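You operate a simulated robot arm through the tools that you are given. There is no shell and no other tool. Be economical: measure what you need, move in short steps, check, and stop when the job is done.

Carry out the task below with a simulated robot arm. There is one attempt and no reset: what you move stays moved.

Task
Take the white pan off the heat and let the purple pot simmer.
Fine: sauce ring off before you lift the pan; pan on the red trivet; stew ring down to LOW, simmer four seconds or more, then off.
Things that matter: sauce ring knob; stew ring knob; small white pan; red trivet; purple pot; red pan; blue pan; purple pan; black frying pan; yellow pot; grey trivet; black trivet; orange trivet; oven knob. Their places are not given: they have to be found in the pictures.

The check looks at the end state, three seconds after you hand in, the way a careful person would. Anything else that was tipped, shoved, dropped, spilled or broken makes it a failure.

Robot
A 6-joint arm with a two-finger parallel gripper, fixed in place. Base frame: the origin is at the foot of the arm, x ahead of it, y to its left, z up. Lengths are in m, angles in degrees, forces in N, time in s.
It reaches about 0.838 m from its shoulder. Its first joint turns from -115.0 to 115.0 degrees. Payload 4.2 kg.
The TCP is the grasp point between the finger pads, 0.023 m short of the fingertips. In the tool frame z runs along the fingers and y along their closing line. The gripper opens to 0.094 m. The fingers are 0.038 m wide and 0.01 m thick; the gripper's body (0.054 by 0.096 m) begins 0.039 m behind the TCP.
Orientation is that of the tool frame in the base frame, as a unit quaternion [w, x, y, z]. With the fingers straight down and closing along the base's y, the tool's x points along the base's -x, its y along +y and its z along -z.

Tools
- The arm moves only by the tool servo_tool. Its argument "increments" is a list of rows, each a list of 7 numbers: the shift along the base's x, y, z in m, then the turn, a rotation vector about the base's x, y, z in degrees, then the closure, from 0 (fully open) to 1 (shut). In form: [[dx, dy, dz, wx, wy, wz, fingers], ...]. A call has 1 to 10 rows; each row shifts and turns the commanded pose from where the row before left it. Each row takes 0.2 s and may step no farther than 0.05 m and 8.6 degrees from the row before; otherwise, or with a gripper value out of range, the whole call is refused. A pose out of reach is approached as far as the arm can. The call stops where the force on the tool passes 90 N (or 10 N more than at its start, if that is more) or the arm is blocked; 0.2 s more then pass. The fingers move at their own pace (about 0.108 m/s each) and stop on an object; they squeeze with about 35 N. The grip force told is the motor's: it shows also when the fingers shut on nothing. Time passes only in rows, and 0.2 s behind the last, so rows that do not move let the fingers close. The reply holds the time, the measured pose of the TCP, the force on the tool along the base axes, the opening and the grip force, in the units named above and with some noise.
- Cameras (640 x 400 px; columns grow to the right, rows downward): "scene" is fixed at [0.2215, 0.4999, 1.2966]; the picture's right is [-0.92, -0.38, 0.00], its down [-0.14, 0.35, -0.93] and it looks along [0.36, -0.86, -0.38] (base axes); focal length 322 px, centre (320, 200). "wrist" rides on the gripper at [-0.039, 0, -0.044] in the tool frame; the picture's right is [0.00, -1.00, 0.00], its down [0.97, 0.00, -0.24] and it looks along [0.24, 0.00, 0.97] (tool axes); focal length 218 px, centre (320, 200).
- snapshot(camera): a new picture of that camera. The clock stands still meanwhile.
- raise_lower(by): slides the trunk up (or, below 0, down) by that many m; the arm rides with it, the base frame stays. It gives what a move gives, with no picture.
- point_at(camera, pixels): for up to 12 pixels [column, row] of the newest picture of that camera ("zoom" is the newest enlarged one), the place [x, y, z] in the base frame of the surface seen there, good to about 0.002 m. The clock stands still meanwhile.
- enlarge(camera, box): a new picture of the part [left, top, right, bottom] of that camera's present view, enlarged. The clock stands still meanwhile.
- close_job(): hands the job in; it is judged then, once.

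Keep the steps short. Do not move on a guess: measure, check each grasp and each placing, and mend mistakes. In all there are 80 turns and 34 pictures (those below and enlarged ones count). Leave the gripper open and the arm clear of the work at the hand-in unless told otherwise, and finish with a single line.

The tools are called as name(argument=value, ...) on one line, values as JSON. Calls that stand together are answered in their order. servo_tool: Moves the arm, as the interface text tells. Its arguments: {"type":"object","properties":{"increments":{"type":"array"}},"required":["increments"]} The other tools are called the same way: raise_lower (by) slides the trunk up or down; snapshot (camera) takes a picture; point_at (camera, pixels) gives the place of the surface under pixels of a picture; enlarge (camera, box) takes an enlarged picture of a part of a camera's view; close_job () hands the job in.

At the start:

```text
t: 0.0
tool_pos: [0.5133, -0.3163, 1.1632]
tool_rot: [0.0, 0.0, 1.0, 0.001]
ft_force: [-0.5, -0.2, -0.2]
opening: 0.0939
gripper_force: 0.1
trunk travel left (down, up): [-0.9, 0.09]
```

scene: 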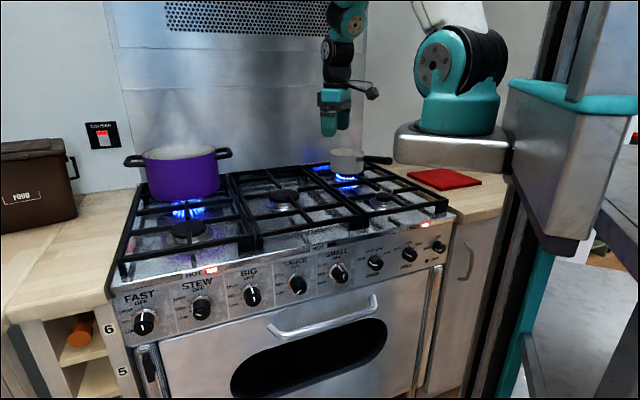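
wrist: 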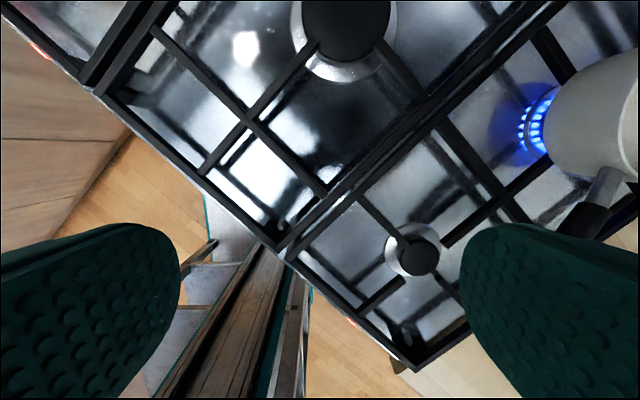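

I see the stove with a purple pot (back left), a white pan at (347,160), a red trivet at (444,179) and a row of knobs. I'll enlarge the knob panel and the white pan first.

enlarge(camera="scene", box=[110, 220, 290, 340])

enlarge(camera="scene", box=[270, 215, 450, 335])

enlarge(camera="scene", box=[310, 120, 490, 240])

```text
3.33 times, centred on (200, 280) of scene
```

zoom: 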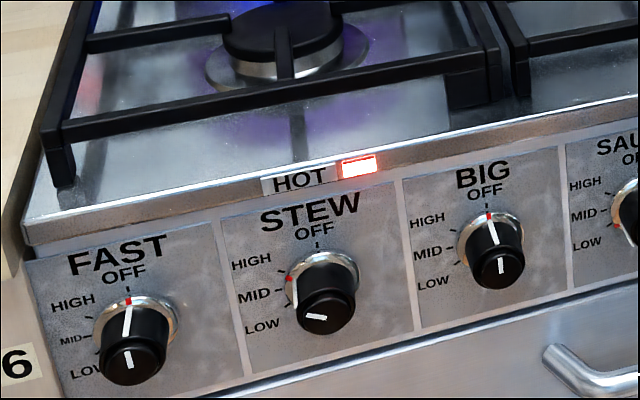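

```text
3.33 times, centred on (360, 275) of scene
```

zoom: 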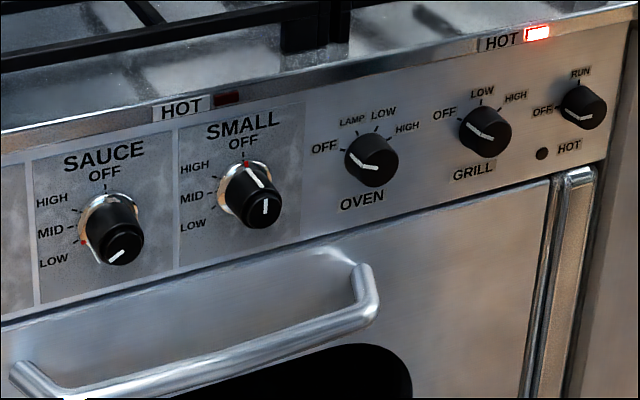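

```text
3.33 times, centred on (400, 180) of scene
```

zoom: 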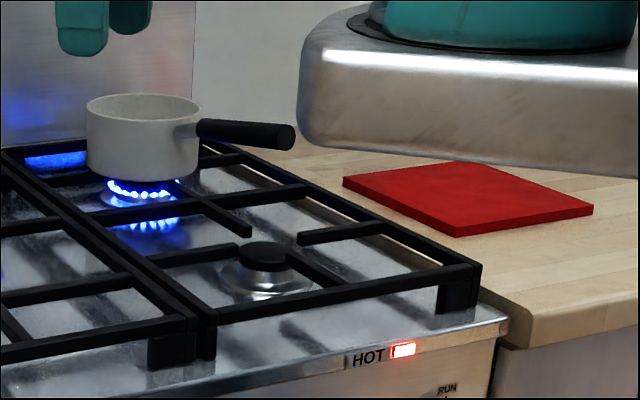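

Stew knob face is near (199,314) and sauce knob near (300,289). The sauce ring is on around MID to LOW, the stew ring around MID to HIGH. Next I'll measure the knobs, the panel plane, the pan and the trivet.

point_at(camera="scene", pixels=[[199, 314], [199, 306], [176, 322], [224, 316], [218, 280], [176, 288], [300, 289], [298, 281], [278, 306], [312, 297], [310, 262], [278, 268]])

point_at(camera="zoom", pixels=[[344, 182], [455, 236], [592, 210], [480, 163], [146, 158], [90, 105], [198, 105], [210, 127], [285, 135], [240, 128], [145, 105], [475, 270]])

```text
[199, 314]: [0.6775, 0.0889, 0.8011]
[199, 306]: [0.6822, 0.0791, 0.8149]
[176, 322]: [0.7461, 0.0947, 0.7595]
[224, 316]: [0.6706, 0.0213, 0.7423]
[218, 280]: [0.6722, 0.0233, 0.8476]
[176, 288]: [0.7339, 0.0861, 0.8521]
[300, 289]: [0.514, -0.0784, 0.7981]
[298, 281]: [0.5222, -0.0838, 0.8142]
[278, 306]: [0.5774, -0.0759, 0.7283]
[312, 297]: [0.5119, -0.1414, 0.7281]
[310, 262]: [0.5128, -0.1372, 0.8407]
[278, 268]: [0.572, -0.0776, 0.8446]
```

```text
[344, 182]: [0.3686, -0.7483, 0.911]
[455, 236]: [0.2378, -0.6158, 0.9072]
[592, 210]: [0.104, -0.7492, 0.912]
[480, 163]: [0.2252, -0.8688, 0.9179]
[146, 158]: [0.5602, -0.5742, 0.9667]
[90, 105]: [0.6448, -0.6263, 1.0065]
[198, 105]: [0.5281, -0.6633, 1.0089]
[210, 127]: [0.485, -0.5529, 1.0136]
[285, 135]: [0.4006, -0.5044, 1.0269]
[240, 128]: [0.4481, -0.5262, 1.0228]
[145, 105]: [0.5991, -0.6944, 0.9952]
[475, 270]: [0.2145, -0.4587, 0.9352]
```

The panel is vertical and runs at 45° (outward normal about (-0.707, 0.707, 0)). Knob faces stand out about 0.043 m. Before moving I'll measure the arm's base and slab.

point_at(camera="scene", pixels=[[455, 120], [455, 150], [400, 140], [510, 140], [435, 60], [560, 90], [560, 200], [330, 110], [340, 20], [540, 320], [620, 90]])

enlarge(camera="wrist", box=[480, 40, 640, 240])

```text
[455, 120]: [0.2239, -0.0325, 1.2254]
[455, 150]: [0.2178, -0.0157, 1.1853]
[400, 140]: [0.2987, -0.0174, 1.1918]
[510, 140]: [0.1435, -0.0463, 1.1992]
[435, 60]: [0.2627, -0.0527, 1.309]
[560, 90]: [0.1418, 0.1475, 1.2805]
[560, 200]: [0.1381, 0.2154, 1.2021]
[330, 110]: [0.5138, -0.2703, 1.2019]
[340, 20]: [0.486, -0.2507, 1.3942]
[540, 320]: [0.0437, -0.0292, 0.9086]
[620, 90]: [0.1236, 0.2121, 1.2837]
```

```text
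2.00 times, centred on (560, 140) of wrist
```

zoom: 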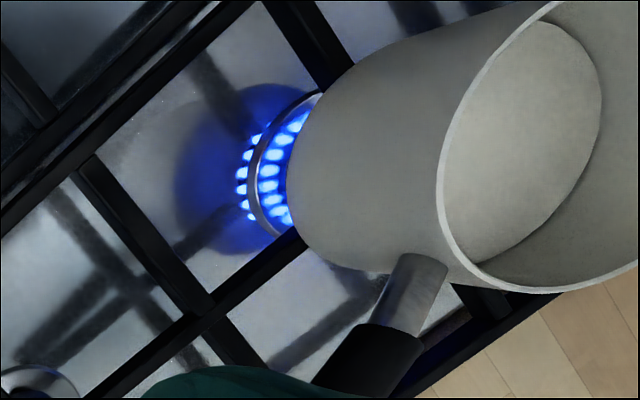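

The arm's shoulder is near (0.22, -0.08, 1.3). I'll pull the TCP toward the front of the stove at its present height. On the way I'll turn the tool from pointing down to pointing into the panel, in two halves.

servo_tool(increments=[[0, 0.03, 0, -2.936, -7.073, -2.936, 0], [0, 0.03, 0, -2.936, -7.073, -2.936, 0], [0, 0.03, 0, -2.936, -7.073, -2.936, 0], [0, 0.03, 0, -2.936, -7.073, -2.936, 0], [0, 0.03, 0, -2.936, -7.073, -2.936, 0], [0, 0.03, 0, -2.936, -7.073, -2.936, 0]])

```text
t: 1.4
tool_pos: [0.6014, -0.1557, 1.1677]
tool_rot: [0.36, 0.148, 0.909, -0.149]
ft_force: [-0.1, -1.0, 0.4]
opening: 0.094
gripper_force: 0.1
out of reach, approached as far as the arm can: row 3, 4, 5, 6
trunk travel left (down, up): [-0.9, 0.09]
```

The arm could not fold that close, though the orientation is as planned. I'll carry on toward a point farther left in front of the stove, around (0.68, 0.15), finishing the turn.

servo_tool(increments=[[0.02, 0.045, 0, 0, 0, 0, 0], [0.02, 0.045, 0, -2.936, -7.073, -2.936, 0], [0.02, 0.045, 0, -2.936, -7.073, -2.936, 0], [0.02, 0.045, 0, -2.936, -7.073, -2.936, 0], [0.02, 0.045, 0, -2.936, -7.073, -2.936, 0]])

```text
t: 2.6
tool_pos: [0.701, 0.0693, 1.1682]
tool_rot: [0.567, 0.235, 0.754, -0.235]
ft_force: [-0.3, 0.2, 0.2]
opening: 0.0939
gripper_force: 0.1
trunk travel left (down, up): [-0.9, 0.09]
```

Orientation is nearly there and reach is fine. I'll back away from the panel plane and finish the turn.

servo_tool(increments=[[-0.02, 0.03, 0, -2.936, -7.073, -2.936, 0], [-0.02, 0.03, 0, -2.936, -7.073, -2.936, 0], [-0.02, 0.03, 0, 0, 0, 0, 0], [-0.02, 0.02, -0.03, 0, 0, 0, 0], [0, 0, -0.05, 0, 0, 0, 0], [0, 0, -0.05, 0, 0, 0, 0]])

```text
t: 4.0
tool_pos: [0.6387, 0.1249, 1.0346]
tool_rot: [0.603, 0.254, 0.715, -0.247]
ft_force: [0.1, 0.1, -0.2]
opening: 0.094
gripper_force: 0.1
out of reach, approached as far as the arm can: row 1, 2, 3, 4
trunk travel left (down, up): [-0.9, 0.09]
```

Lower heights reach better. I'll descend to about z 0.85, fixing the remaining ~10° of turn.

servo_tool(increments=[[0, 0, -0.05, 0, 0, 0, 0], [0, 0, -0.05, 0, 0, 0, 0], [-0.01, 0.01, -0.045, -1.74, -4.19, -1.74, 0], [-0.01, 0.01, -0.04, -1.74, -4.19, -1.74, 0]])

snapshot(camera="wrist")

snapshot(camera="scene")

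```text
t: 5.0
tool_pos: [0.5781, 0.0637, 0.8902]
tool_rot: [0.623, 0.28, 0.688, -0.246]
ft_force: [0.5, -0.5, -0.1]
opening: 0.094
gripper_force: 0.2
out of reach, approached as far as the arm can: row 1, 2, 3, 4
trunk travel left (down, up): [-0.9, 0.09]
```

```text
27 pictures are left
```

wrist: 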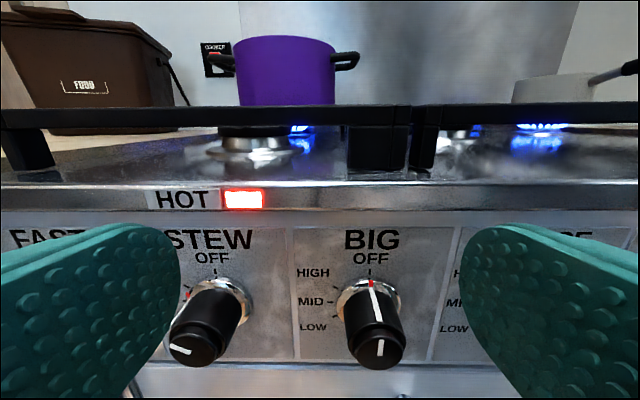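

```text
26 pictures are left
```

scene: 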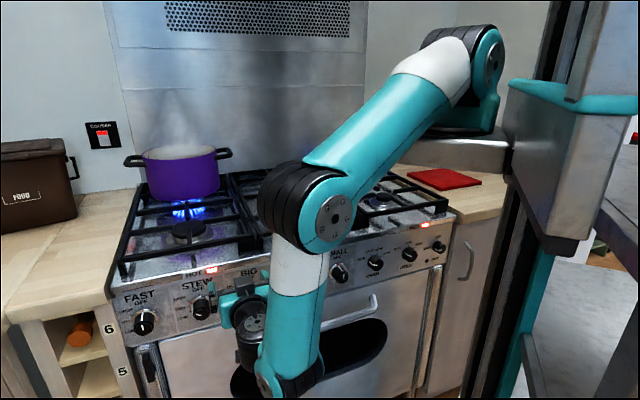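

The arm is now stretched to its limit downward, so I'll lower the trunk. First I'll measure the oven handle and the elbow for clearance.

point_at(camera="scene", pixels=[[350, 312], [372, 302], [330, 215], [310, 245], [290, 170], [275, 200], [265, 225], [245, 325], [300, 340], [250, 350], [500, 150], [420, 148]])

point_at(camera="wrist", pixels=[[195, 345], [380, 346], [215, 270], [370, 280], [300, 345], [300, 240], [150, 380], [560, 384]])

```text
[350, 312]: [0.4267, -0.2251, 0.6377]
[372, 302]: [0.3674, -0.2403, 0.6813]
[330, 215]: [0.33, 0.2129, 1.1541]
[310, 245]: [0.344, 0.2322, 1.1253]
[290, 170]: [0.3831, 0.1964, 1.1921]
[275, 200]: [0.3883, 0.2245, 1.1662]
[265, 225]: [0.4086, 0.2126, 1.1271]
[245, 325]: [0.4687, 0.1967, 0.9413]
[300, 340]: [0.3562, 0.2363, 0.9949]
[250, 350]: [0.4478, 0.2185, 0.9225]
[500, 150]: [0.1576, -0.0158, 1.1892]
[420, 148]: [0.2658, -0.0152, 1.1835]
```

```text
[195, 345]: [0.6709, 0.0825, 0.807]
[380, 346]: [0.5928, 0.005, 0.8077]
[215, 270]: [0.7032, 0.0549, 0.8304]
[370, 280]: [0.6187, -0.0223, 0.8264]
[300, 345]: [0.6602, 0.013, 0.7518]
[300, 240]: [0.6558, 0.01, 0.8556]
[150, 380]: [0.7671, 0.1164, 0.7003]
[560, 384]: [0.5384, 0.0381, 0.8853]
```

The elbow is well out from the stove and the handle stands no farther than the knobs, so lowering is clear. I'll lower the trunk 0.15 m.

raise_lower(by=-0.15)

servo_tool(increments=[[0.01, 0.03, 0.03, 0, 0, 0, 0], [0.01, 0.03, 0.03, 0, 0, 0, 0]])

```text
t: 6.8
tool_pos: [0.5785, 0.0646, 0.7413]
tool_rot: [0.622, 0.279, 0.689, -0.245]
ft_force: [-0.8, 0.0, -0.1]
opening: 0.094
gripper_force: 0.1
trunk travel left (down, up): [-0.75, 0.24]
```

```text
t: 7.3
tool_pos: [0.583, 0.1055, 0.8073]
tool_rot: [0.617, 0.281, 0.694, -0.242]
ft_force: [1.4, -0.5, -0.3]
opening: 0.0939
gripper_force: 0.0
out of reach, approached as far as the arm can: row 1, 2
trunk travel left (down, up): [-0.75, 0.24]
```

Still at a limit, probably from folding. I'll move left toward the stew knob's standoff, (0.64, 0.13, 0.80), and correct the ~7° orientation error.

servo_tool(increments=[[0.03, 0.02, 0, 0, 0, 0, 0], [0.03, 0.02, 0, -2.65, -2.3, -0.8, 0], [0, 0, 0, -2.65, -2.3, -0.8, 0]])

snapshot(camera="scene")

```text
t: 8.2
tool_pos: [0.604, 0.1069, 0.8123]
tool_rot: [0.613, 0.281, 0.699, -0.239]
ft_force: [-0.7, -0.7, -0.6]
opening: 0.094
gripper_force: 0.1
out of reach, approached as far as the arm can: row 1, 2, 3
trunk travel left (down, up): [-0.75, 0.24]
```

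```text
25 pictures are left
```

scene: 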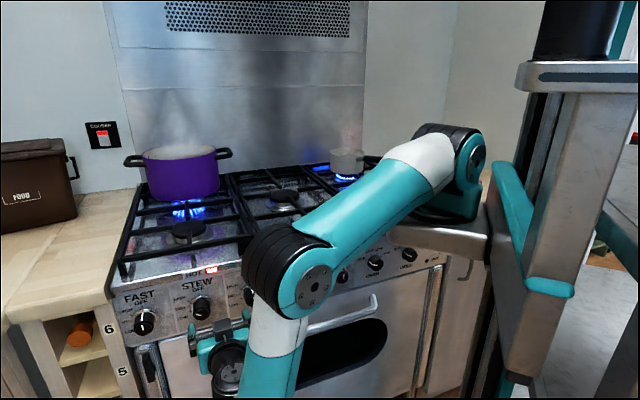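

The wrist pitch seems limited while the forearm hangs down; earlier the pose worked at shoulder height. I'll lower the trunk further in two steps with the hand staying in front of the panel.

raise_lower(by=-0.12)

servo_tool(increments=[[0.005, 0.005, 0.04, 0, 0, 0, 0], [0.005, 0.005, 0.04, 0, 0, 0, 0], [0.01, 0.01, 0.04, 0, 0, 0, 0], [0.01, 0.01, 0, -2.65, -2.3, -0.8, 0]])

```text
t: 9.7
tool_pos: [0.6029, 0.1059, 0.6926]
tool_rot: [0.613, 0.281, 0.699, -0.239]
ft_force: [0.6, 0.2, -0.1]
opening: 0.0938
gripper_force: 0.1
trunk travel left (down, up): [-0.63, 0.36]
```

```text
t: 10.7
tool_pos: [0.6199, 0.119, 0.8112]
tool_rot: [0.61, 0.28, 0.703, -0.235]
ft_force: [-0.1, -0.4, -0.6]
opening: 0.094
gripper_force: 0.0
out of reach, approached as far as the arm can: row 3, 4
trunk travel left (down, up): [-0.63, 0.36]
```

Reach has improved but the tool is still 8° below horizontal. I'll lower the trunk a bit more and try again.

raise_lower(by=-0.13)

servo_tool(increments=[[0, 0, 0.045, 0, 0, 0, 0], [0, 0, 0.045, 0, 0, 0, 0], [0.005, 0.005, 0.04, -2, -2, 0, 0], [0, 0, 0, -2.5, -2.5, -0.8, 0], [0, 0, 0, -1, -1, -1, 0]])

snapshot(camera="scene")

```text
t: 12.2
tool_pos: [0.619, 0.1188, 0.6812]
tool_rot: [0.61, 0.281, 0.702, -0.236]
ft_force: [0.0, 0.5, 0.6]
opening: 0.0941
gripper_force: 0.0
trunk travel left (down, up): [-0.5, 0.49]
```

```text
t: 13.4
tool_pos: [0.6166, 0.0892, 0.7963]
tool_rot: [0.611, 0.276, 0.705, -0.231]
ft_force: [-0.6, 0.3, 0.6]
opening: 0.0944
gripper_force: 0.0
out of reach, approached as far as the arm can: row 2, 3, 4
trunk travel left (down, up): [-0.5, 0.49]
```

```text
24 pictures are left
```

scene: 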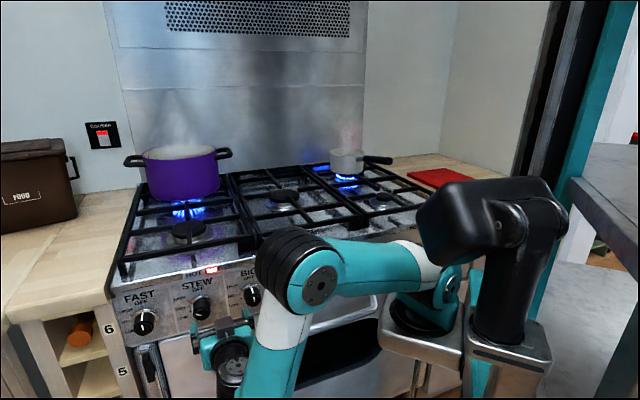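

The tool has to be nearly perpendicular to the arm's plane here, which is close to a wrist singularity. A steady ~20° downward tool pitch keeps away from it, and the knobs can then be turned about the panel normal through the TCP. I'll pitch down 12° and go to the stew standoff.

servo_tool(increments=[[0, 0.019, 0.003, 4.24, 4.24, 0, 0], [0, 0.019, 0.003, 4.24, 4.24, 0, 0], [0, 0.019, 0.003, 0, 0, 0, 0]])

snapshot(camera="wrist")

```text
t: 14.2
tool_pos: [0.6152, 0.147, 0.8042]
tool_rot: [0.543, 0.306, 0.754, -0.209]
ft_force: [-0.1, -0.5, -0.3]
opening: 0.0939
gripper_force: 0.0
trunk travel left (down, up): [-0.5, 0.49]
```

```text
23 pictures are left
```

wrist: 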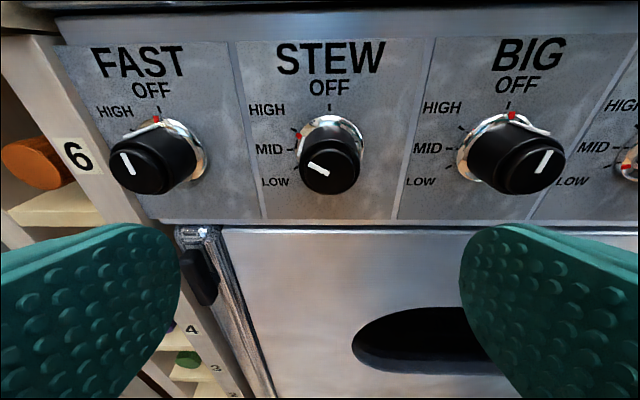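

No limits now. I'll enlarge the stew dial for tick marks and pointer.

enlarge(camera="wrist", box=[240, 80, 420, 220])

```text
2.86 times, centred on (330, 150) of wrist
```

zoom: 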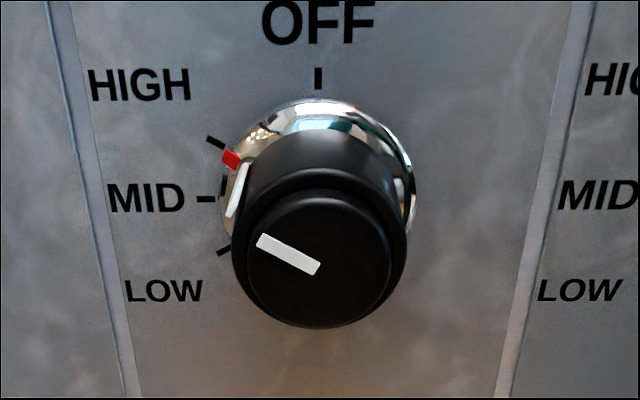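

point_at(camera="zoom", pixels=[[318, 78], [215, 142], [205, 198], [225, 250], [232, 160], [318, 262], [260, 242], [318, 200], [250, 262], [388, 262], [318, 325], [415, 190]])

```text
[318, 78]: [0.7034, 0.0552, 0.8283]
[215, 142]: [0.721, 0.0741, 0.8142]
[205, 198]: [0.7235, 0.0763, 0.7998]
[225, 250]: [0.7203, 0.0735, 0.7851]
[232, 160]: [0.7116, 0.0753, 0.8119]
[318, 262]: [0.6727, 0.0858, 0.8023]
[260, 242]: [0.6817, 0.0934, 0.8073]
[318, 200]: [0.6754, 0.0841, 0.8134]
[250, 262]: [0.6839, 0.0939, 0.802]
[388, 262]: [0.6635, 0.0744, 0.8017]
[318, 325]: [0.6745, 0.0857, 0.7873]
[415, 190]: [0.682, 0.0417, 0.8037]
```

Dial geometry: centre s=0.536, z=0.800. Ticks counter-clockwise from OFF are HIGH 60°, MID 90° and LOW 120°. The pointer is at about 59°, so HIGH. I need 60° counter-clockwise to LOW and later 120° clockwise to OFF. I'll first test the roll range in the air.

servo_tool(increments=[[0, 0, 0, -5.303, 5.303, 0, 0], [0, 0, 0, -5.303, 5.303, 0, 0], [0, 0, 0, -5.303, 5.303, 0, 0], [0, 0, 0, -5.303, 5.303, 0, 0], [0, 0, 0, -5.303, 5.303, 0, 0], [0, 0, 0, -5.303, 5.303, 0, 0], [0, 0, 0, -5.303, 5.303, 0, 0], [0, 0, 0, -5.303, 5.303, 0, 0]])

```text
t: 16.0
tool_pos: [0.5846, 0.0695, 0.7685]
tool_rot: [0.31, -0.003, 0.773, -0.553]
ft_force: [-0.1, -0.5, 0.0]
opening: 0.0942
gripper_force: 0.1
out of reach, approached as far as the arm can: row 4, 5, 6, 7, 8
trunk travel left (down, up): [-0.5, 0.49]
```

Counter-clockwise roll runs out after about 25°. I'll return, then test the other direction.

servo_tool(increments=[[0, 0.02, 0.01, 5.303, -5.303, 0, 0], [0, 0.02, 0.01, 5.303, -5.303, 0, 0], [0.01, 0.02, 0.01, 5.303, -5.303, 0, 0], [0.01, 0.017, 0.006, 5.303, -5.303, 0, 0], [0.01, 0, 0, 5.303, -5.303, 0, 0], [0, 0, 0, 5.303, -5.303, 0, 0], [0, 0, 0, 5.303, -5.303, 0, 0], [0, 0, 0, 5.303, -5.303, 0, 0]])

```text
t: 17.8
tool_pos: [0.6113, 0.1379, 0.7988]
tool_rot: [0.544, 0.305, 0.754, -0.207]
ft_force: [0.1, 0.1, 0.0]
opening: 0.0939
gripper_force: 0.2
out of reach, approached as far as the arm can: row 2, 3
trunk travel left (down, up): [-0.5, 0.49]
```

Back at neutral roll. Now the clockwise side.

servo_tool(increments=[[0.003, 0.008, 0.003, 5.303, -5.303, 0, 0], [0, 0, 0, 5.303, -5.303, 0, 0], [0, 0, 0, 5.303, -5.303, 0, 0], [0, 0, 0, 5.303, -5.303, 0, 0], [0, 0, 0, 5.303, -5.303, 0, 0], [0, 0, 0, 5.303, -5.303, 0, 0], [0, 0, 0, 5.303, -5.303, 0, 0], [0, 0, 0, 5.303, -5.303, 0, 0]])

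```text
t: 19.6
tool_pos: [0.6133, 0.145, 0.8019]
tool_rot: [0.628, 0.53, 0.536, 0.194]
ft_force: [-0.7, -0.8, 0.6]
opening: 0.094
gripper_force: 0.1
trunk travel left (down, up): [-0.5, 0.49]
```

Clockwise +60° is fine. With this roll I'll approach the stew knob: TCP to (0.676, 0.082, 0.80), with the fingertips ending about 17 mm off the panel.

servo_tool(increments=[[0.02, -0.02, -0.001, 0, 0, 0, 0], [0.02, -0.02, -0.001, 0, 0, 0, 0], [0.013, -0.013, 0, 0, 0, 0, 0], [0.01, -0.01, 0, 0, 0, 0, 0]])

snapshot(camera="wrist")

```text
t: 20.6
tool_pos: [0.6765, 0.083, 0.8001]
tool_rot: [0.628, 0.53, 0.536, 0.193]
ft_force: [-0.4, 0.2, 0.0]
opening: 0.0942
gripper_force: 0.1
trunk travel left (down, up): [-0.5, 0.49]
```

```text
21 pictures are left
```

wrist: 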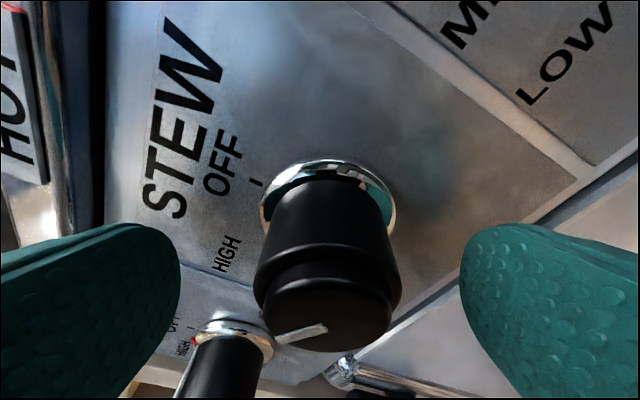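

The knob (face at about (325,310)) sits between the pads. I'll close on it and check.

servo_tool(increments=[[0, 0, 0, 0, 0, 0, 1], [0, 0, 0, 0, 0, 0, 1], [0, 0, 0, 0, 0, 0, 1]])

```text
t: 21.4
tool_pos: [0.6764, 0.0819, 0.8001]
tool_rot: [0.628, 0.531, 0.536, 0.192]
ft_force: [-11.7, -4.8, -15.2]
opening: 0.0387
gripper_force: 45.0
trunk travel left (down, up): [-0.5, 0.49]
```

Gripped at 38.7 mm. I'll ease 1 mm along the side force and turn counter-clockwise 30° first, then check.

servo_tool(increments=[[-0.0006, -0.0002, -0.0008, 0, 0, 0, 1], [0, 0, 0, -4.24, 4.24, 0, 1], [0, 0, 0, -4.24, 4.24, 0, 1], [0, 0, 0, -4.24, 4.24, 0, 1], [0, 0, 0, -4.24, 4.24, 0, 1], [0, 0, 0, -4.24, 4.24, 0, 1]])

snapshot(camera="wrist")

```text
t: 22.8
tool_pos: [0.6754, 0.0821, 0.7993]
tool_rot: [0.605, 0.432, 0.668, -0.009]
ft_force: [-21.2, -5.7, -21.3]
opening: 0.0388
gripper_force: 44.9
trunk travel left (down, up): [-0.5, 0.49]
```

```text
20 pictures are left
```

wrist: 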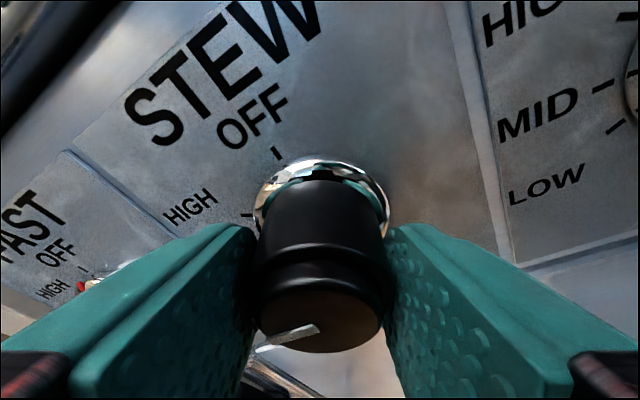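

The knob turns with the hand: the pointer keeps the same place relative to the pads and the HIGH tick is now away from it. I'll turn 31° more to LOW.

servo_tool(increments=[[0, 0, 0, -4.38, 4.38, 0, 1], [0, 0, 0, -4.38, 4.38, 0, 1], [0, 0, 0, -4.38, 4.38, 0, 1], [0, 0, 0, -4.38, 4.38, 0, 1], [0, 0, 0, -4.38, 4.38, 0, 1], [0, 0, 0, 0, 0, 0, 1]])

enlarge(camera="scene", box=[130, 240, 270, 330])

snapshot(camera="wrist")

```text
t: 24.2
tool_pos: [0.6757, 0.082, 0.8007]
tool_rot: [0.54, 0.303, 0.755, -0.217]
ft_force: [-24.4, -12.4, -8.5]
opening: 0.0386
gripper_force: 45.4
trunk travel left (down, up): [-0.5, 0.49]
```

```text
4.44 times, centred on (200, 285) of scene
```

zoom: 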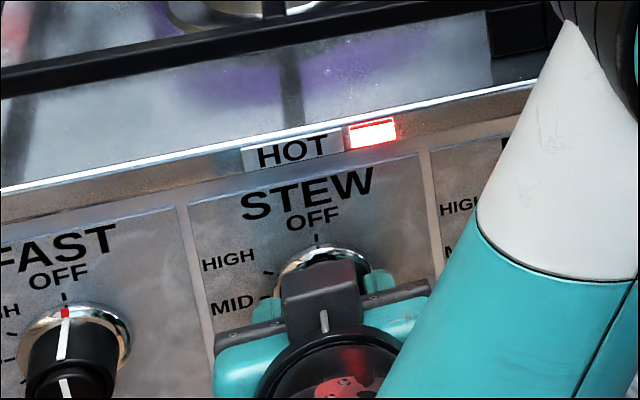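

```text
18 pictures are left
```

wrist: 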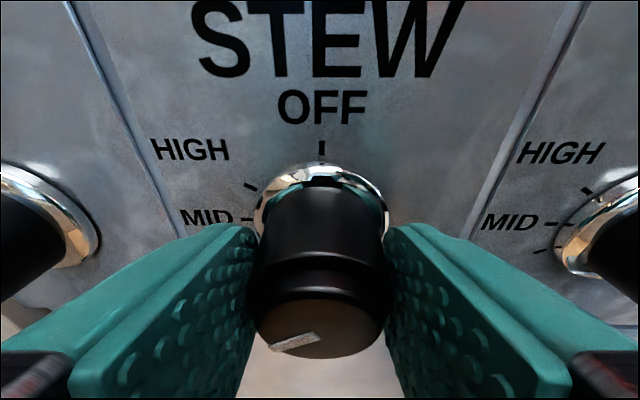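

The pointer now points low-left. I'll measure its two ends to get the angle.

point_at(camera="wrist", pixels=[[316, 335], [275, 347], [296, 341], [318, 355], [318, 305]])

```text
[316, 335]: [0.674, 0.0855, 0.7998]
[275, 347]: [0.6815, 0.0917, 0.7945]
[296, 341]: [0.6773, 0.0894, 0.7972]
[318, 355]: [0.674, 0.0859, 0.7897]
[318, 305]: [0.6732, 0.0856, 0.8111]
```

The pointer angle is about 119°, so it is on LOW (120°). I'll trim 1.5° and let it simmer while holding still.

servo_tool(increments=[[0, 0, 0, -1.06, 1.06, 0, 1], [0, 0, 0, 0, 0, 0, 1], [0, 0, 0, 0, 0, 0, 1], [0, 0, 0, 0, 0, 0, 1], [0, 0, 0, 0, 0, 0, 1], [0, 0, 0, 0, 0, 0, 1], [0, 0, 0, 0, 0, 0, 1], [0, 0, 0, 0, 0, 0, 1], [0, 0, 0, 0, 0, 0, 1], [0, 0, 0, 0, 0, 0, 1]])

enlarge(camera="scene", box=[110, 130, 270, 230])

servo_tool(increments=[[0, 0, 0, 0, 0, 0, 1], [0, 0, 0, 0, 0, 0, 1], [0, 0, 0, 0, 0, 0, 1], [0, 0, 0, 0, 0, 0, 1], [0, 0, 0, 0, 0, 0, 1], [0, 0, 0, 0, 0, 0, 1], [0, 0, 0, 0, 0, 0, 1], [0, 0, 0, 0, 0, 0, 1], [0, 0, 0, 0, 0, 0, 1], [0, 0, 0, 0, 0, 0, 1]])

servo_tool(increments=[[0, 0, 0, 0, 0, 0, 1], [0, 0, 0, 0, 0, 0, 1], [0, 0, 0, 0, 0, 0, 1], [0, 0, 0, 0, 0, 0, 1], [0, 0, 0, 0, 0, 0, 1], [0, 0, 0, 0, 0, 0, 1], [0, 0, 0, 0, 0, 0, 1], [0, 0, 0, 0, 0, 0, 1], [0, 0, 0, 0, 0, 0, 1], [0, 0, 0, 0, 0, 0, 1]])

```text
t: 26.4
tool_pos: [0.6757, 0.0804, 0.8005]
tool_rot: [0.535, 0.295, 0.759, -0.226]
ft_force: [-23.1, -15.8, -0.4]
opening: 0.0385
gripper_force: 44.9
trunk travel left (down, up): [-0.5, 0.49]
```

```text
4.00 times, centred on (190, 180) of scene
```

zoom: 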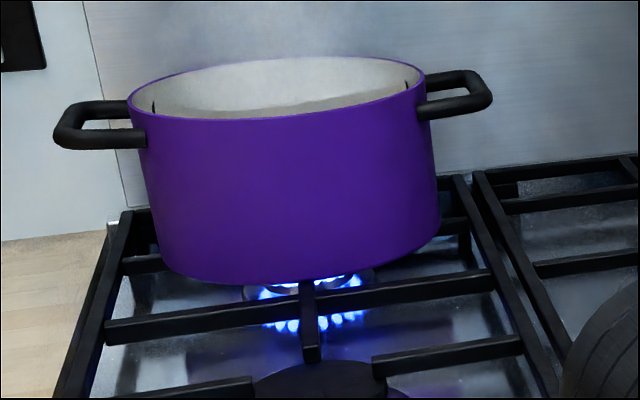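

```text
t: 28.6
tool_pos: [0.676, 0.0806, 0.8003]
tool_rot: [0.535, 0.295, 0.759, -0.226]
ft_force: [-23.0, -17.7, 2.2]
opening: 0.0387
gripper_force: 44.9
trunk travel left (down, up): [-0.5, 0.49]
```

```text
t: 30.8
tool_pos: [0.6758, 0.0811, 0.799]
tool_rot: [0.535, 0.295, 0.759, -0.226]
ft_force: [-20.9, -20.8, 2.4]
opening: 0.0387
gripper_force: 45.3
trunk travel left (down, up): [-0.5, 0.49]
```

The flame is visibly smaller and over 6 s have passed on LOW. Now I'll turn clockwise 60°, easing the side force first.

servo_tool(increments=[[-0.0008, -0.0008, 0, 0, 0, 0, 1], [0, 0, 0, 5.303, -5.303, 0, 1], [0, 0, 0, 5.303, -5.303, 0, 1], [0, 0, 0, 5.303, -5.303, 0, 1], [0, 0, 0, 5.303, -5.303, 0, 1], [0, 0, 0, 5.303, -5.303, 0, 1], [0, 0, 0, 5.303, -5.303, 0, 1], [0, 0, 0, 5.303, -5.303, 0, 1], [0, 0, 0, 5.303, -5.303, 0, 1]])

```text
t: 32.8
tool_pos: [0.6749, 0.0804, 0.8]
tool_rot: [0.629, 0.523, 0.548, 0.178]
ft_force: [8.8, -8.6, -0.9]
opening: 0.0389
gripper_force: 45.0
trunk travel left (down, up): [-0.5, 0.49]
```

Good. I'll continue another 30° clockwise on the same grip and watch the reach.

servo_tool(increments=[[0, 0, 0, 5.303, -5.303, 0, 1], [0, 0, 0, 5.303, -5.303, 0, 1], [0, 0, 0, 5.303, -5.303, 0, 1], [0, 0, 0, 5.303, -5.303, 0, 1]])

```text
t: 33.6
tool_pos: [0.684, 0.0877, 0.7975]
tool_rot: [0.612, 0.574, 0.467, 0.279]
ft_force: [-33.8, 7.9, -3.1]
opening: 0.0381
gripper_force: 44.9
out of reach, approached as far as the arm can: row 2, 3
trunk travel left (down, up): [-0.5, 0.49]
stopped in row 3: the force on the tool passed its limit (the readings are from after the stop); the commanded pose is now the measured one
```

That reached the roll limit at about +75°. I'll release, back off 8 cm, roll back 60° and look.

servo_tool(increments=[[0, 0, 0, 0, 0, 0, 0], [0, 0, 0, 0, 0, 0, 0], [-0.02, 0.02, 0, 0, 0, 0, 0], [-0.03, 0.02, 0, -5.303, 5.303, 0, 0], [-0.02, 0.02, 0, -5.303, 5.303, 0, 0], [0, 0, 0, -5.303, 5.303, 0, 0], [0, 0, 0, -5.303, 5.303, 0, 0], [0, 0, 0, -5.303, 5.303, 0, 0], [0, 0, 0, -5.303, 5.303, 0, 0], [0, 0, 0, -5.303, 5.303, 0, 0]])

snapshot(camera="wrist")

```text
t: 35.8
tool_pos: [0.6151, 0.1462, 0.7978]
tool_rot: [0.582, 0.412, 0.697, -0.074]
ft_force: [0.1, 0.3, 1.0]
opening: 0.0941
gripper_force: 0.0
trunk travel left (down, up): [-0.5, 0.49]
```

```text
16 pictures are left
```

wrist: 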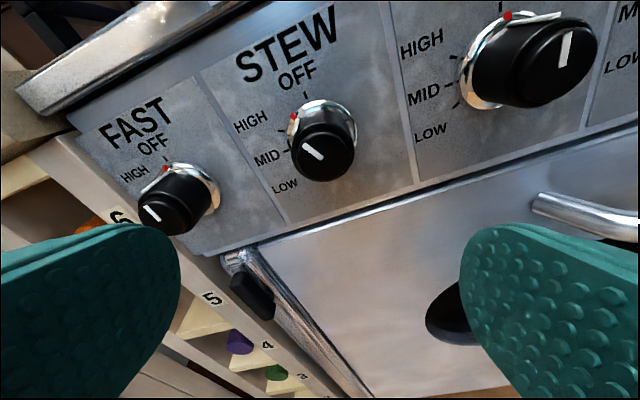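

point_at(camera="wrist", pixels=[[304, 143], [320, 157], [294, 117], [325, 158]])

```text
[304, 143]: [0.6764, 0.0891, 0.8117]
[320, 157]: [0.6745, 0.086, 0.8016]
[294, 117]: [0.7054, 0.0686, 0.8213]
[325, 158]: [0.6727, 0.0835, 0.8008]
```

The pointer is at about 24° from OFF. I'll regrip from this roll and turn 25° clockwise.

servo_tool(increments=[[0.001, -0.004, 0.001, 0, 0, 0, 0], [0.02, -0.02, 0.001, 0, 0, 0, 0], [0.02, -0.02, 0, 0, 0, 0, 0], [0.0195, -0.0205, 0, 0, 0, 0, 0], [0, 0, 0, 0, 0, 0, 0], [0, 0, 0, 0, 0, 0, 1], [0, 0, 0, 0, 0, 0, 1], [0, 0, 0, 0, 0, 0, 1]])

servo_tool(increments=[[0, 0, 0, 4.42, -4.42, 0, 1], [0, 0, 0, 4.42, -4.42, 0, 1], [0, 0, 0, 4.42, -4.42, 0, 1], [0, 0, 0, 4.42, -4.42, 0, 1], [0, 0, 0, 0, 0, 0, 1]])

snapshot(camera="wrist")

```text
t: 37.6
tool_pos: [0.6761, 0.0815, 0.7985]
tool_rot: [0.583, 0.411, 0.697, -0.073]
ft_force: [3.9, -4.3, -0.1]
opening: 0.0381
gripper_force: 45.3
trunk travel left (down, up): [-0.5, 0.49]
```

```text
t: 38.8
tool_pos: [0.6779, 0.0822, 0.7991]
tool_rot: [0.612, 0.502, 0.602, 0.1]
ft_force: [24.4, -1.9, -3.6]
opening: 0.0379
gripper_force: 44.9
trunk travel left (down, up): [-0.5, 0.49]
```

```text
15 pictures are left
```

wrist: 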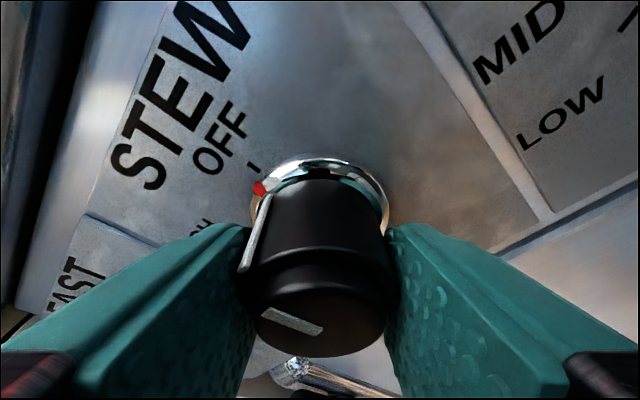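

point_at(camera="wrist", pixels=[[320, 330], [266, 314], [260, 188], [252, 166]])

```text
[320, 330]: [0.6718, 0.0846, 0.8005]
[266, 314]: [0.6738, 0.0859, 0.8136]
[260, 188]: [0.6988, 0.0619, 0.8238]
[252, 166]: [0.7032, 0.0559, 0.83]
```

The red dot is about 4° short of OFF. I'll turn 4° more, release, back off with some roll back, and check it front-on.

servo_tool(increments=[[0, 0, 0, 3.2, -3.2, 0, 1], [0, 0, 0, 0, 0, 0, 1], [0, 0, 0, 0, 0, 0, 0], [0, 0, 0, 0, 0, 0, 0], [-0.02, 0.02, 0, 0, 0, 0, 0], [-0.02, 0.02, 0, -5.303, 5.303, 0, 0], [-0.02, 0.02, 0, -5.303, 5.303, 0, 0], [0, 0, 0, -5.303, 5.303, 0, 0], [0, 0, 0, -5.303, 5.303, 0, 0], [0, 0, 0, -5.303, 5.303, 0, 0]])

enlarge(camera="wrist", box=[220, 40, 420, 180])

```text
t: 41.0
tool_pos: [0.6165, 0.1404, 0.7999]
tool_rot: [0.567, 0.378, 0.721, -0.128]
ft_force: [-0.2, -0.1, -0.3]
opening: 0.0941
gripper_force: 0.0
trunk travel left (down, up): [-0.5, 0.49]
```

```text
2.86 times, centred on (320, 110) of wrist
```

zoom: 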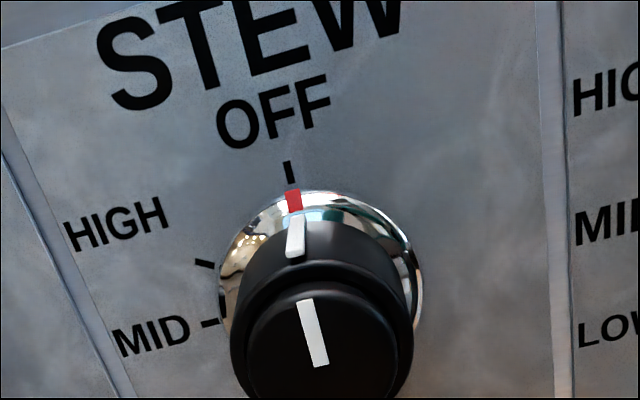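

The stew red dot is exactly at OFF. Next is the sauce knob, about 0.23 m to the right along the panel. I'll slide there at standoff.

servo_tool(increments=[[-0.032, -0.032, 0, 0, 0, 0, 0], [-0.032, -0.032, 0, 0, 0, 0, 0], [-0.032, -0.032, 0, 0, 0, 0, 0], [-0.032, -0.032, 0, 0, 0, 0, 0], [-0.032, -0.032, 0, 0, 0, 0, 0]])

snapshot(camera="wrist")

```text
t: 42.2
tool_pos: [0.4871, 0.0082, 0.7911]
tool_rot: [0.564, 0.397, 0.71, -0.142]
ft_force: [0.6, -0.7, 0.6]
opening: 0.0938
gripper_force: 0.0
out of reach, approached as far as the arm can: row 4, 5
trunk travel left (down, up): [-0.5, 0.49]
```

```text
13 pictures are left
```

wrist: 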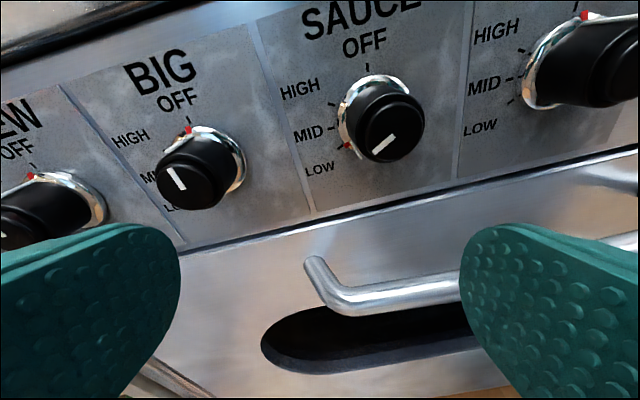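

The sauce pointer is near LOW (red dot at (347,147)). I'll measure that dial, then raise the trunk to make the arm less folded.

point_at(camera="wrist", pixels=[[371, 68], [333, 104], [325, 126], [337, 148], [347, 146], [384, 143], [373, 153], [393, 134]])

raise_lower(by=0.15)

servo_tool(increments=[[-0.01, -0.01, -0.03, 0, 0, 0, 0], [-0.01, -0.01, -0.03, 0, 0, 0, 0], [-0.01, -0.01, -0.04, 0, 0, 0, 0], [0, 0, -0.04, 0, 0, 0, 0]])

```text
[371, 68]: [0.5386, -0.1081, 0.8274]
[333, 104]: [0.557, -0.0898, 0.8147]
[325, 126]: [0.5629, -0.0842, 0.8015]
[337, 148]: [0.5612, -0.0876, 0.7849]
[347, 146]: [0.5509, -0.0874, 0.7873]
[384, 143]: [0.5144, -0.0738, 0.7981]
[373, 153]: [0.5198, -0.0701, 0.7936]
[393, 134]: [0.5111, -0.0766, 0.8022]
```

```text
t: 43.9
tool_pos: [0.4876, 0.0104, 0.9421]
tool_rot: [0.564, 0.396, 0.71, -0.142]
ft_force: [0.3, -0.1, 0.4]
opening: 0.0938
gripper_force: 0.1
trunk travel left (down, up): [-0.65, 0.34]
```

```text
t: 44.9
tool_pos: [0.4535, -0.0047, 0.7985]
tool_rot: [0.567, 0.379, 0.72, -0.128]
ft_force: [-0.2, -0.5, -0.3]
opening: 0.0942
gripper_force: 0.0
out of reach, approached as far as the arm can: row 1
trunk travel left (down, up): [-0.65, 0.34]
```

Now it's reachable. The sauce dial centre is s=0.304 and the pointer is at about 118.5°, so I need ~119° clockwise in two grips. I'll pre-roll counter-clockwise ~25° and align at standoff.

servo_tool(increments=[[0, -0.008, 0.001, -4.42, 4.42, 0, 0], [0, -0.009, 0.001, -4.42, 4.42, 0, 0], [0, 0, 0, -4.42, 4.42, 0, 0], [0, 0, 0, -4.42, 4.42, 0, 0]])

```text
t: 45.9
tool_pos: [0.4536, -0.0229, 0.8015]
tool_rot: [0.502, 0.263, 0.77, -0.294]
ft_force: [-0.8, -0.5, 0.4]
opening: 0.0944
gripper_force: 0.0
trunk travel left (down, up): [-0.65, 0.34]
```

No limits. I'll go in to (0.512, -0.082, 0.80), then check before gripping.

servo_tool(increments=[[0.02, -0.02, -0.001, 0, 0, 0, 0], [0.02, -0.02, -0.0005, 0, 0, 0, 0], [0.0186, -0.0188, 0, 0, 0, 0, 0], [0, 0, 0, 0, 0, 0, 0]])

snapshot(camera="wrist")

```text
t: 46.9
tool_pos: [0.5124, -0.0808, 0.8007]
tool_rot: [0.502, 0.264, 0.77, -0.293]
ft_force: [-0.1, -0.3, 0.0]
opening: 0.0941
gripper_force: 0.0
trunk travel left (down, up): [-0.65, 0.34]
```

```text
12 pictures are left
```

wrist: 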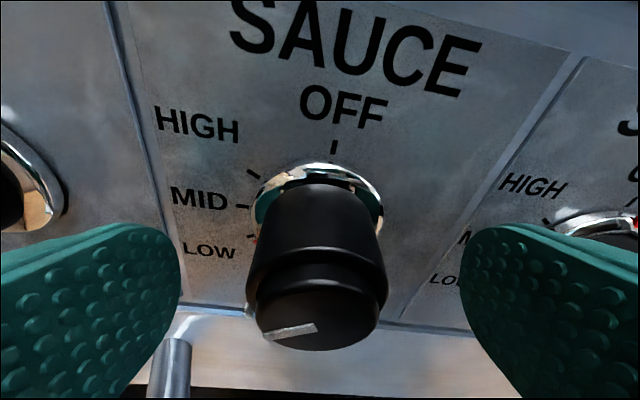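

The sauce knob is well centred between the pads. I'll grip it and turn 60° clockwise.

servo_tool(increments=[[0, 0, 0, 0, 0, 0, 1], [0, 0, 0, 0, 0, 0, 1], [0, 0, 0, 0, 0, 0, 1]])

servo_tool(increments=[[0, 0, 0, 5.303, -5.303, 0, 1], [0, 0, 0, 5.303, -5.303, 0, 1], [0, 0, 0, 5.303, -5.303, 0, 1], [0, 0, 0, 5.303, -5.303, 0, 1], [0, 0, 0, 5.303, -5.303, 0, 1], [0, 0, 0, 5.303, -5.303, 0, 1], [0, 0, 0, 5.303, -5.303, 0, 1], [0, 0, 0, 5.303, -5.303, 0, 1]])

```text
t: 47.7
tool_pos: [0.5117, -0.08, 0.8006]
tool_rot: [0.502, 0.262, 0.771, -0.292]
ft_force: [8.7, -0.1, 0.1]
opening: 0.0382
gripper_force: 44.7
trunk travel left (down, up): [-0.65, 0.34]
```

```text
t: 49.1
tool_pos: [0.5147, -0.0797, 0.7989]
tool_rot: [0.593, 0.466, 0.656, -0.022]
ft_force: [-40.3, -7.6, 9.1]
opening: 0.039
gripper_force: 44.9
out of reach, approached as far as the arm can: row 6, 7
trunk travel left (down, up): [-0.65, 0.34]
stopped in row 7: the force on the tool passed its limit (the readings are from after the stop); the commanded pose is now the measured one
```

It turned about 40° before the roll limit. I'll release, back off, and roll back 60° counter-clockwise to see how far the range goes here.

servo_tool(increments=[[0, 0, 0, 0, 0, 0, 0], [0, 0, 0, 0, 0, 0, 0], [-0.02, 0.02, 0, 0, 0, 0, 0], [-0.02, 0.02, 0, -5.303, 5.303, 0, 0], [-0.02, 0.02, 0, -5.303, 5.303, 0, 0], [0, 0, 0, -5.303, 5.303, 0, 0], [0, 0, 0, -5.303, 5.303, 0, 0], [0, 0, 0, -5.303, 5.303, 0, 0], [0, 0, 0, -5.303, 5.303, 0, 0], [0, 0, 0, -5.303, 5.303, 0, 0]])

snapshot(camera="wrist")

```text
t: 51.3
tool_pos: [0.4576, -0.0178, 0.7975]
tool_rot: [0.473, 0.225, 0.769, -0.366]
ft_force: [-1.1, -0.1, -0.5]
opening: 0.094
gripper_force: 0.0
trunk travel left (down, up): [-0.65, 0.34]
```

```text
11 pictures are left
```

wrist: 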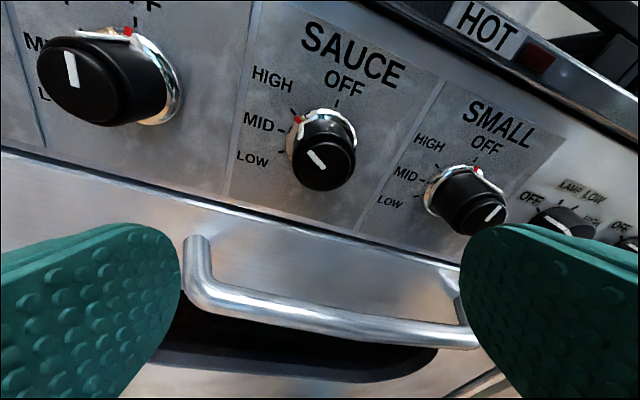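

point_at(camera="wrist", pixels=[[298, 120], [322, 166], [309, 152], [338, 102]])

servo_tool(increments=[[-0.0047, -0.0047, 0.002, -4.5, 4.5, 0, 0], [0, 0, 0, -4.5, 4.5, 0, 0], [0, 0, 0, -4.5, 4.5, 0, 0], [0, 0, 0, -4.5, 4.5, 0, 0]])

```text
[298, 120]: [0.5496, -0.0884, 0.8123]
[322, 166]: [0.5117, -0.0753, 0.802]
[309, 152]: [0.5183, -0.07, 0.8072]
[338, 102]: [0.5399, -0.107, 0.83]
```

```text
t: 52.3
tool_pos: [0.4523, -0.0213, 0.7996]
tool_rot: [0.376, 0.09, 0.766, -0.513]
ft_force: [-0.3, 0.1, -0.7]
opening: 0.0938
gripper_force: 0.0
trunk travel left (down, up): [-0.65, 0.34]
```

The pointer is at 60° and the hand is pre-rolled about -47° with no limits. I'll go in, grip, and turn 60° clockwise.

servo_tool(increments=[[0.02, -0.02, 0, 0, 0, 0, 0], [0.02, -0.02, 0, 0, 0, 0, 0], [0.0195, -0.0195, 0, 0, 0, 0, 0], [0, 0, 0, 0, 0, 0, 0], [0, 0, 0, 0, 0, 0, 1], [0, 0, 0, 0, 0, 0, 1], [0, 0, 0, 0, 0, 0, 1]])

servo_tool(increments=[[0, 0, 0, 5.303, -5.303, 0, 1], [0, 0, 0, 5.303, -5.303, 0, 1], [0, 0, 0, 5.303, -5.303, 0, 1], [0, 0, 0, 5.303, -5.303, 0, 1], [0, 0, 0, 5.303, -5.303, 0, 1], [0, 0, 0, 5.303, -5.303, 0, 1], [0, 0, 0, 5.303, -5.303, 0, 1], [0, 0, 0, 5.303, -5.303, 0, 1]])

snapshot(camera="wrist")

```text
t: 53.9
tool_pos: [0.5121, -0.0823, 0.7994]
tool_rot: [0.377, 0.089, 0.767, -0.511]
ft_force: [11.9, -0.1, -8.5]
opening: 0.0391
gripper_force: 44.8
trunk travel left (down, up): [-0.65, 0.34]
```

```text
t: 55.7
tool_pos: [0.5139, -0.081, 0.7988]
tool_rot: [0.566, 0.392, 0.712, -0.139]
ft_force: [26.1, 11.2, -14.3]
opening: 0.0396
gripper_force: 44.6
trunk travel left (down, up): [-0.65, 0.34]
```

```text
10 pictures are left
```

wrist: 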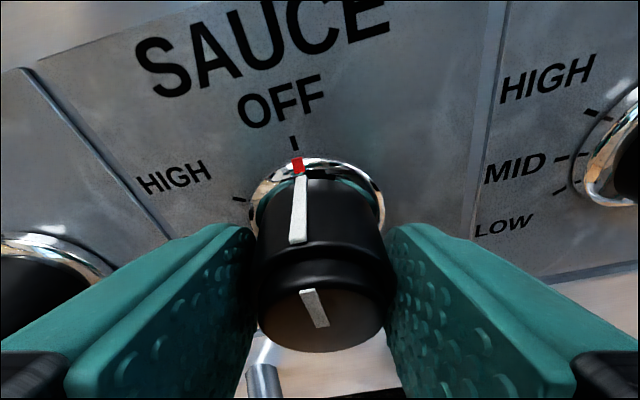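

The red dot lines up with OFF. I'll release, back off and slide left a little, then raise the trunk.

servo_tool(increments=[[0, 0, 0, 0, 0, 0, 0], [0, 0, 0, 0, 0, 0, 0], [-0.02, 0.02, 0, 0, 0, 0, 0], [-0.02, 0.02, 0, 0, 0, 0, 0], [-0.02, 0.02, 0, 0, 0, 0, 0], [0.03, 0.03, 0, 0, 0, 0, 0], [0.03, 0.03, 0, 0, 0, 0, 0]])

raise_lower(by=0.31)

snapshot(camera="scene")

```text
t: 57.3
tool_pos: [0.511, 0.0389, 0.8004]
tool_rot: [0.565, 0.392, 0.712, -0.141]
ft_force: [0.0, -0.4, -0.1]
opening: 0.0942
gripper_force: 0.1
trunk travel left (down, up): [-0.65, 0.34]
```

```text
t: 60.4
tool_pos: [0.5117, 0.0386, 1.1099]
tool_rot: [0.565, 0.393, 0.712, -0.141]
ft_force: [-0.2, 0.1, 0.3]
opening: 0.0939
gripper_force: 0.0
trunk travel left (down, up): [-0.96, 0.03]
```

```text
9 pictures are left
```

scene: 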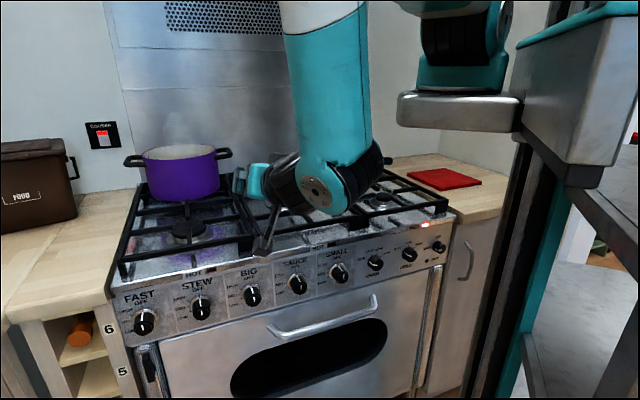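

Both rings' flames under the stew pot and the sauce pan's burner knob look off. Next I'll turn the tool to point down with yaw -30° (closing across the pan handle) while moving over the stove at safe height.

servo_tool(increments=[[0.02, 0, 0.005, 3.49, 6.3, 2.4, 0], [0.02, 0, 0.005, 3.49, 6.3, 2.4, 0], [0.01, -0.02, 0.005, 3.49, 6.3, 2.4, 0], [0.01, -0.03, 0.005, 3.49, 6.3, 2.4, 0], [0, -0.03, 0.005, 3.49, 6.3, 2.4, 0]])

servo_tool(increments=[[0, -0.03, 0.005, 3.49, 6.3, 2.4, 0], [0, -0.03, 0.005, 3.49, 6.3, 2.4, 0], [0, -0.03, 0.005, 3.49, 6.3, 2.4, 0], [-0.01, -0.04, 0.005, 3.49, 6.3, 2.4, 0], [-0.01, -0.04, 0, 3.49, 6.3, 2.4, 0], [-0.01, -0.04, 0, 0, 0, 0, 0]])

```text
t: 61.6
tool_pos: [0.5715, -0.0402, 1.1354]
tool_rot: [0.297, 0.344, 0.888, -0.075]
ft_force: [1.0, 0.3, 0.9]
opening: 0.0941
gripper_force: 0.1
trunk travel left (down, up): [-0.96, 0.03]
```

```text
t: 63.0
tool_pos: [0.5393, -0.2529, 1.156]
tool_rot: [-0.001, 0.259, 0.966, 0.0]
ft_force: [0.4, 1.6, 0.2]
opening: 0.0938
gripper_force: 0.1
trunk travel left (down, up): [-0.96, 0.03]
```

Tool points straight down, yaw -30°. I'll move above the handle, around (0.462, -0.535), at z 1.14 and look.

servo_tool(increments=[[-0.0128, -0.047, -0.003, 0, 0, 0, 0], [-0.0128, -0.047, -0.003, 0, 0, 0, 0], [-0.0128, -0.047, -0.003, 0, 0, 0, 0], [-0.0128, -0.047, -0.003, 0, 0, 0, 0], [-0.0128, -0.047, -0.003, 0, 0, 0, 0], [-0.0128, -0.047, -0.003, 0, 0, 0, 0]])

snapshot(camera="wrist")

```text
t: 64.4
tool_pos: [0.4629, -0.5329, 1.1359]
tool_rot: [-0.001, 0.259, 0.966, -0.001]
ft_force: [-0.2, 0.4, 0.5]
opening: 0.0937
gripper_force: 0.1
trunk travel left (down, up): [-0.96, 0.03]
```

```text
8 pictures are left
```

wrist: 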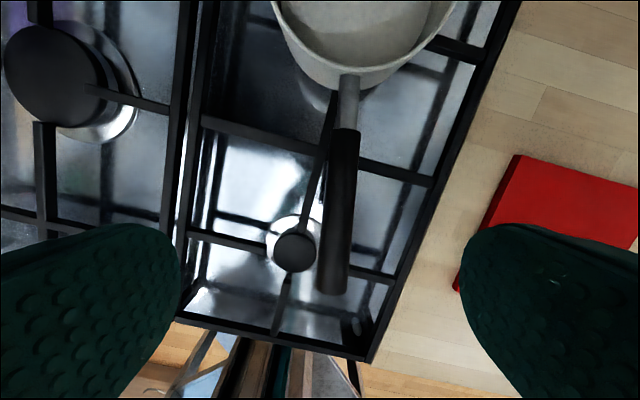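

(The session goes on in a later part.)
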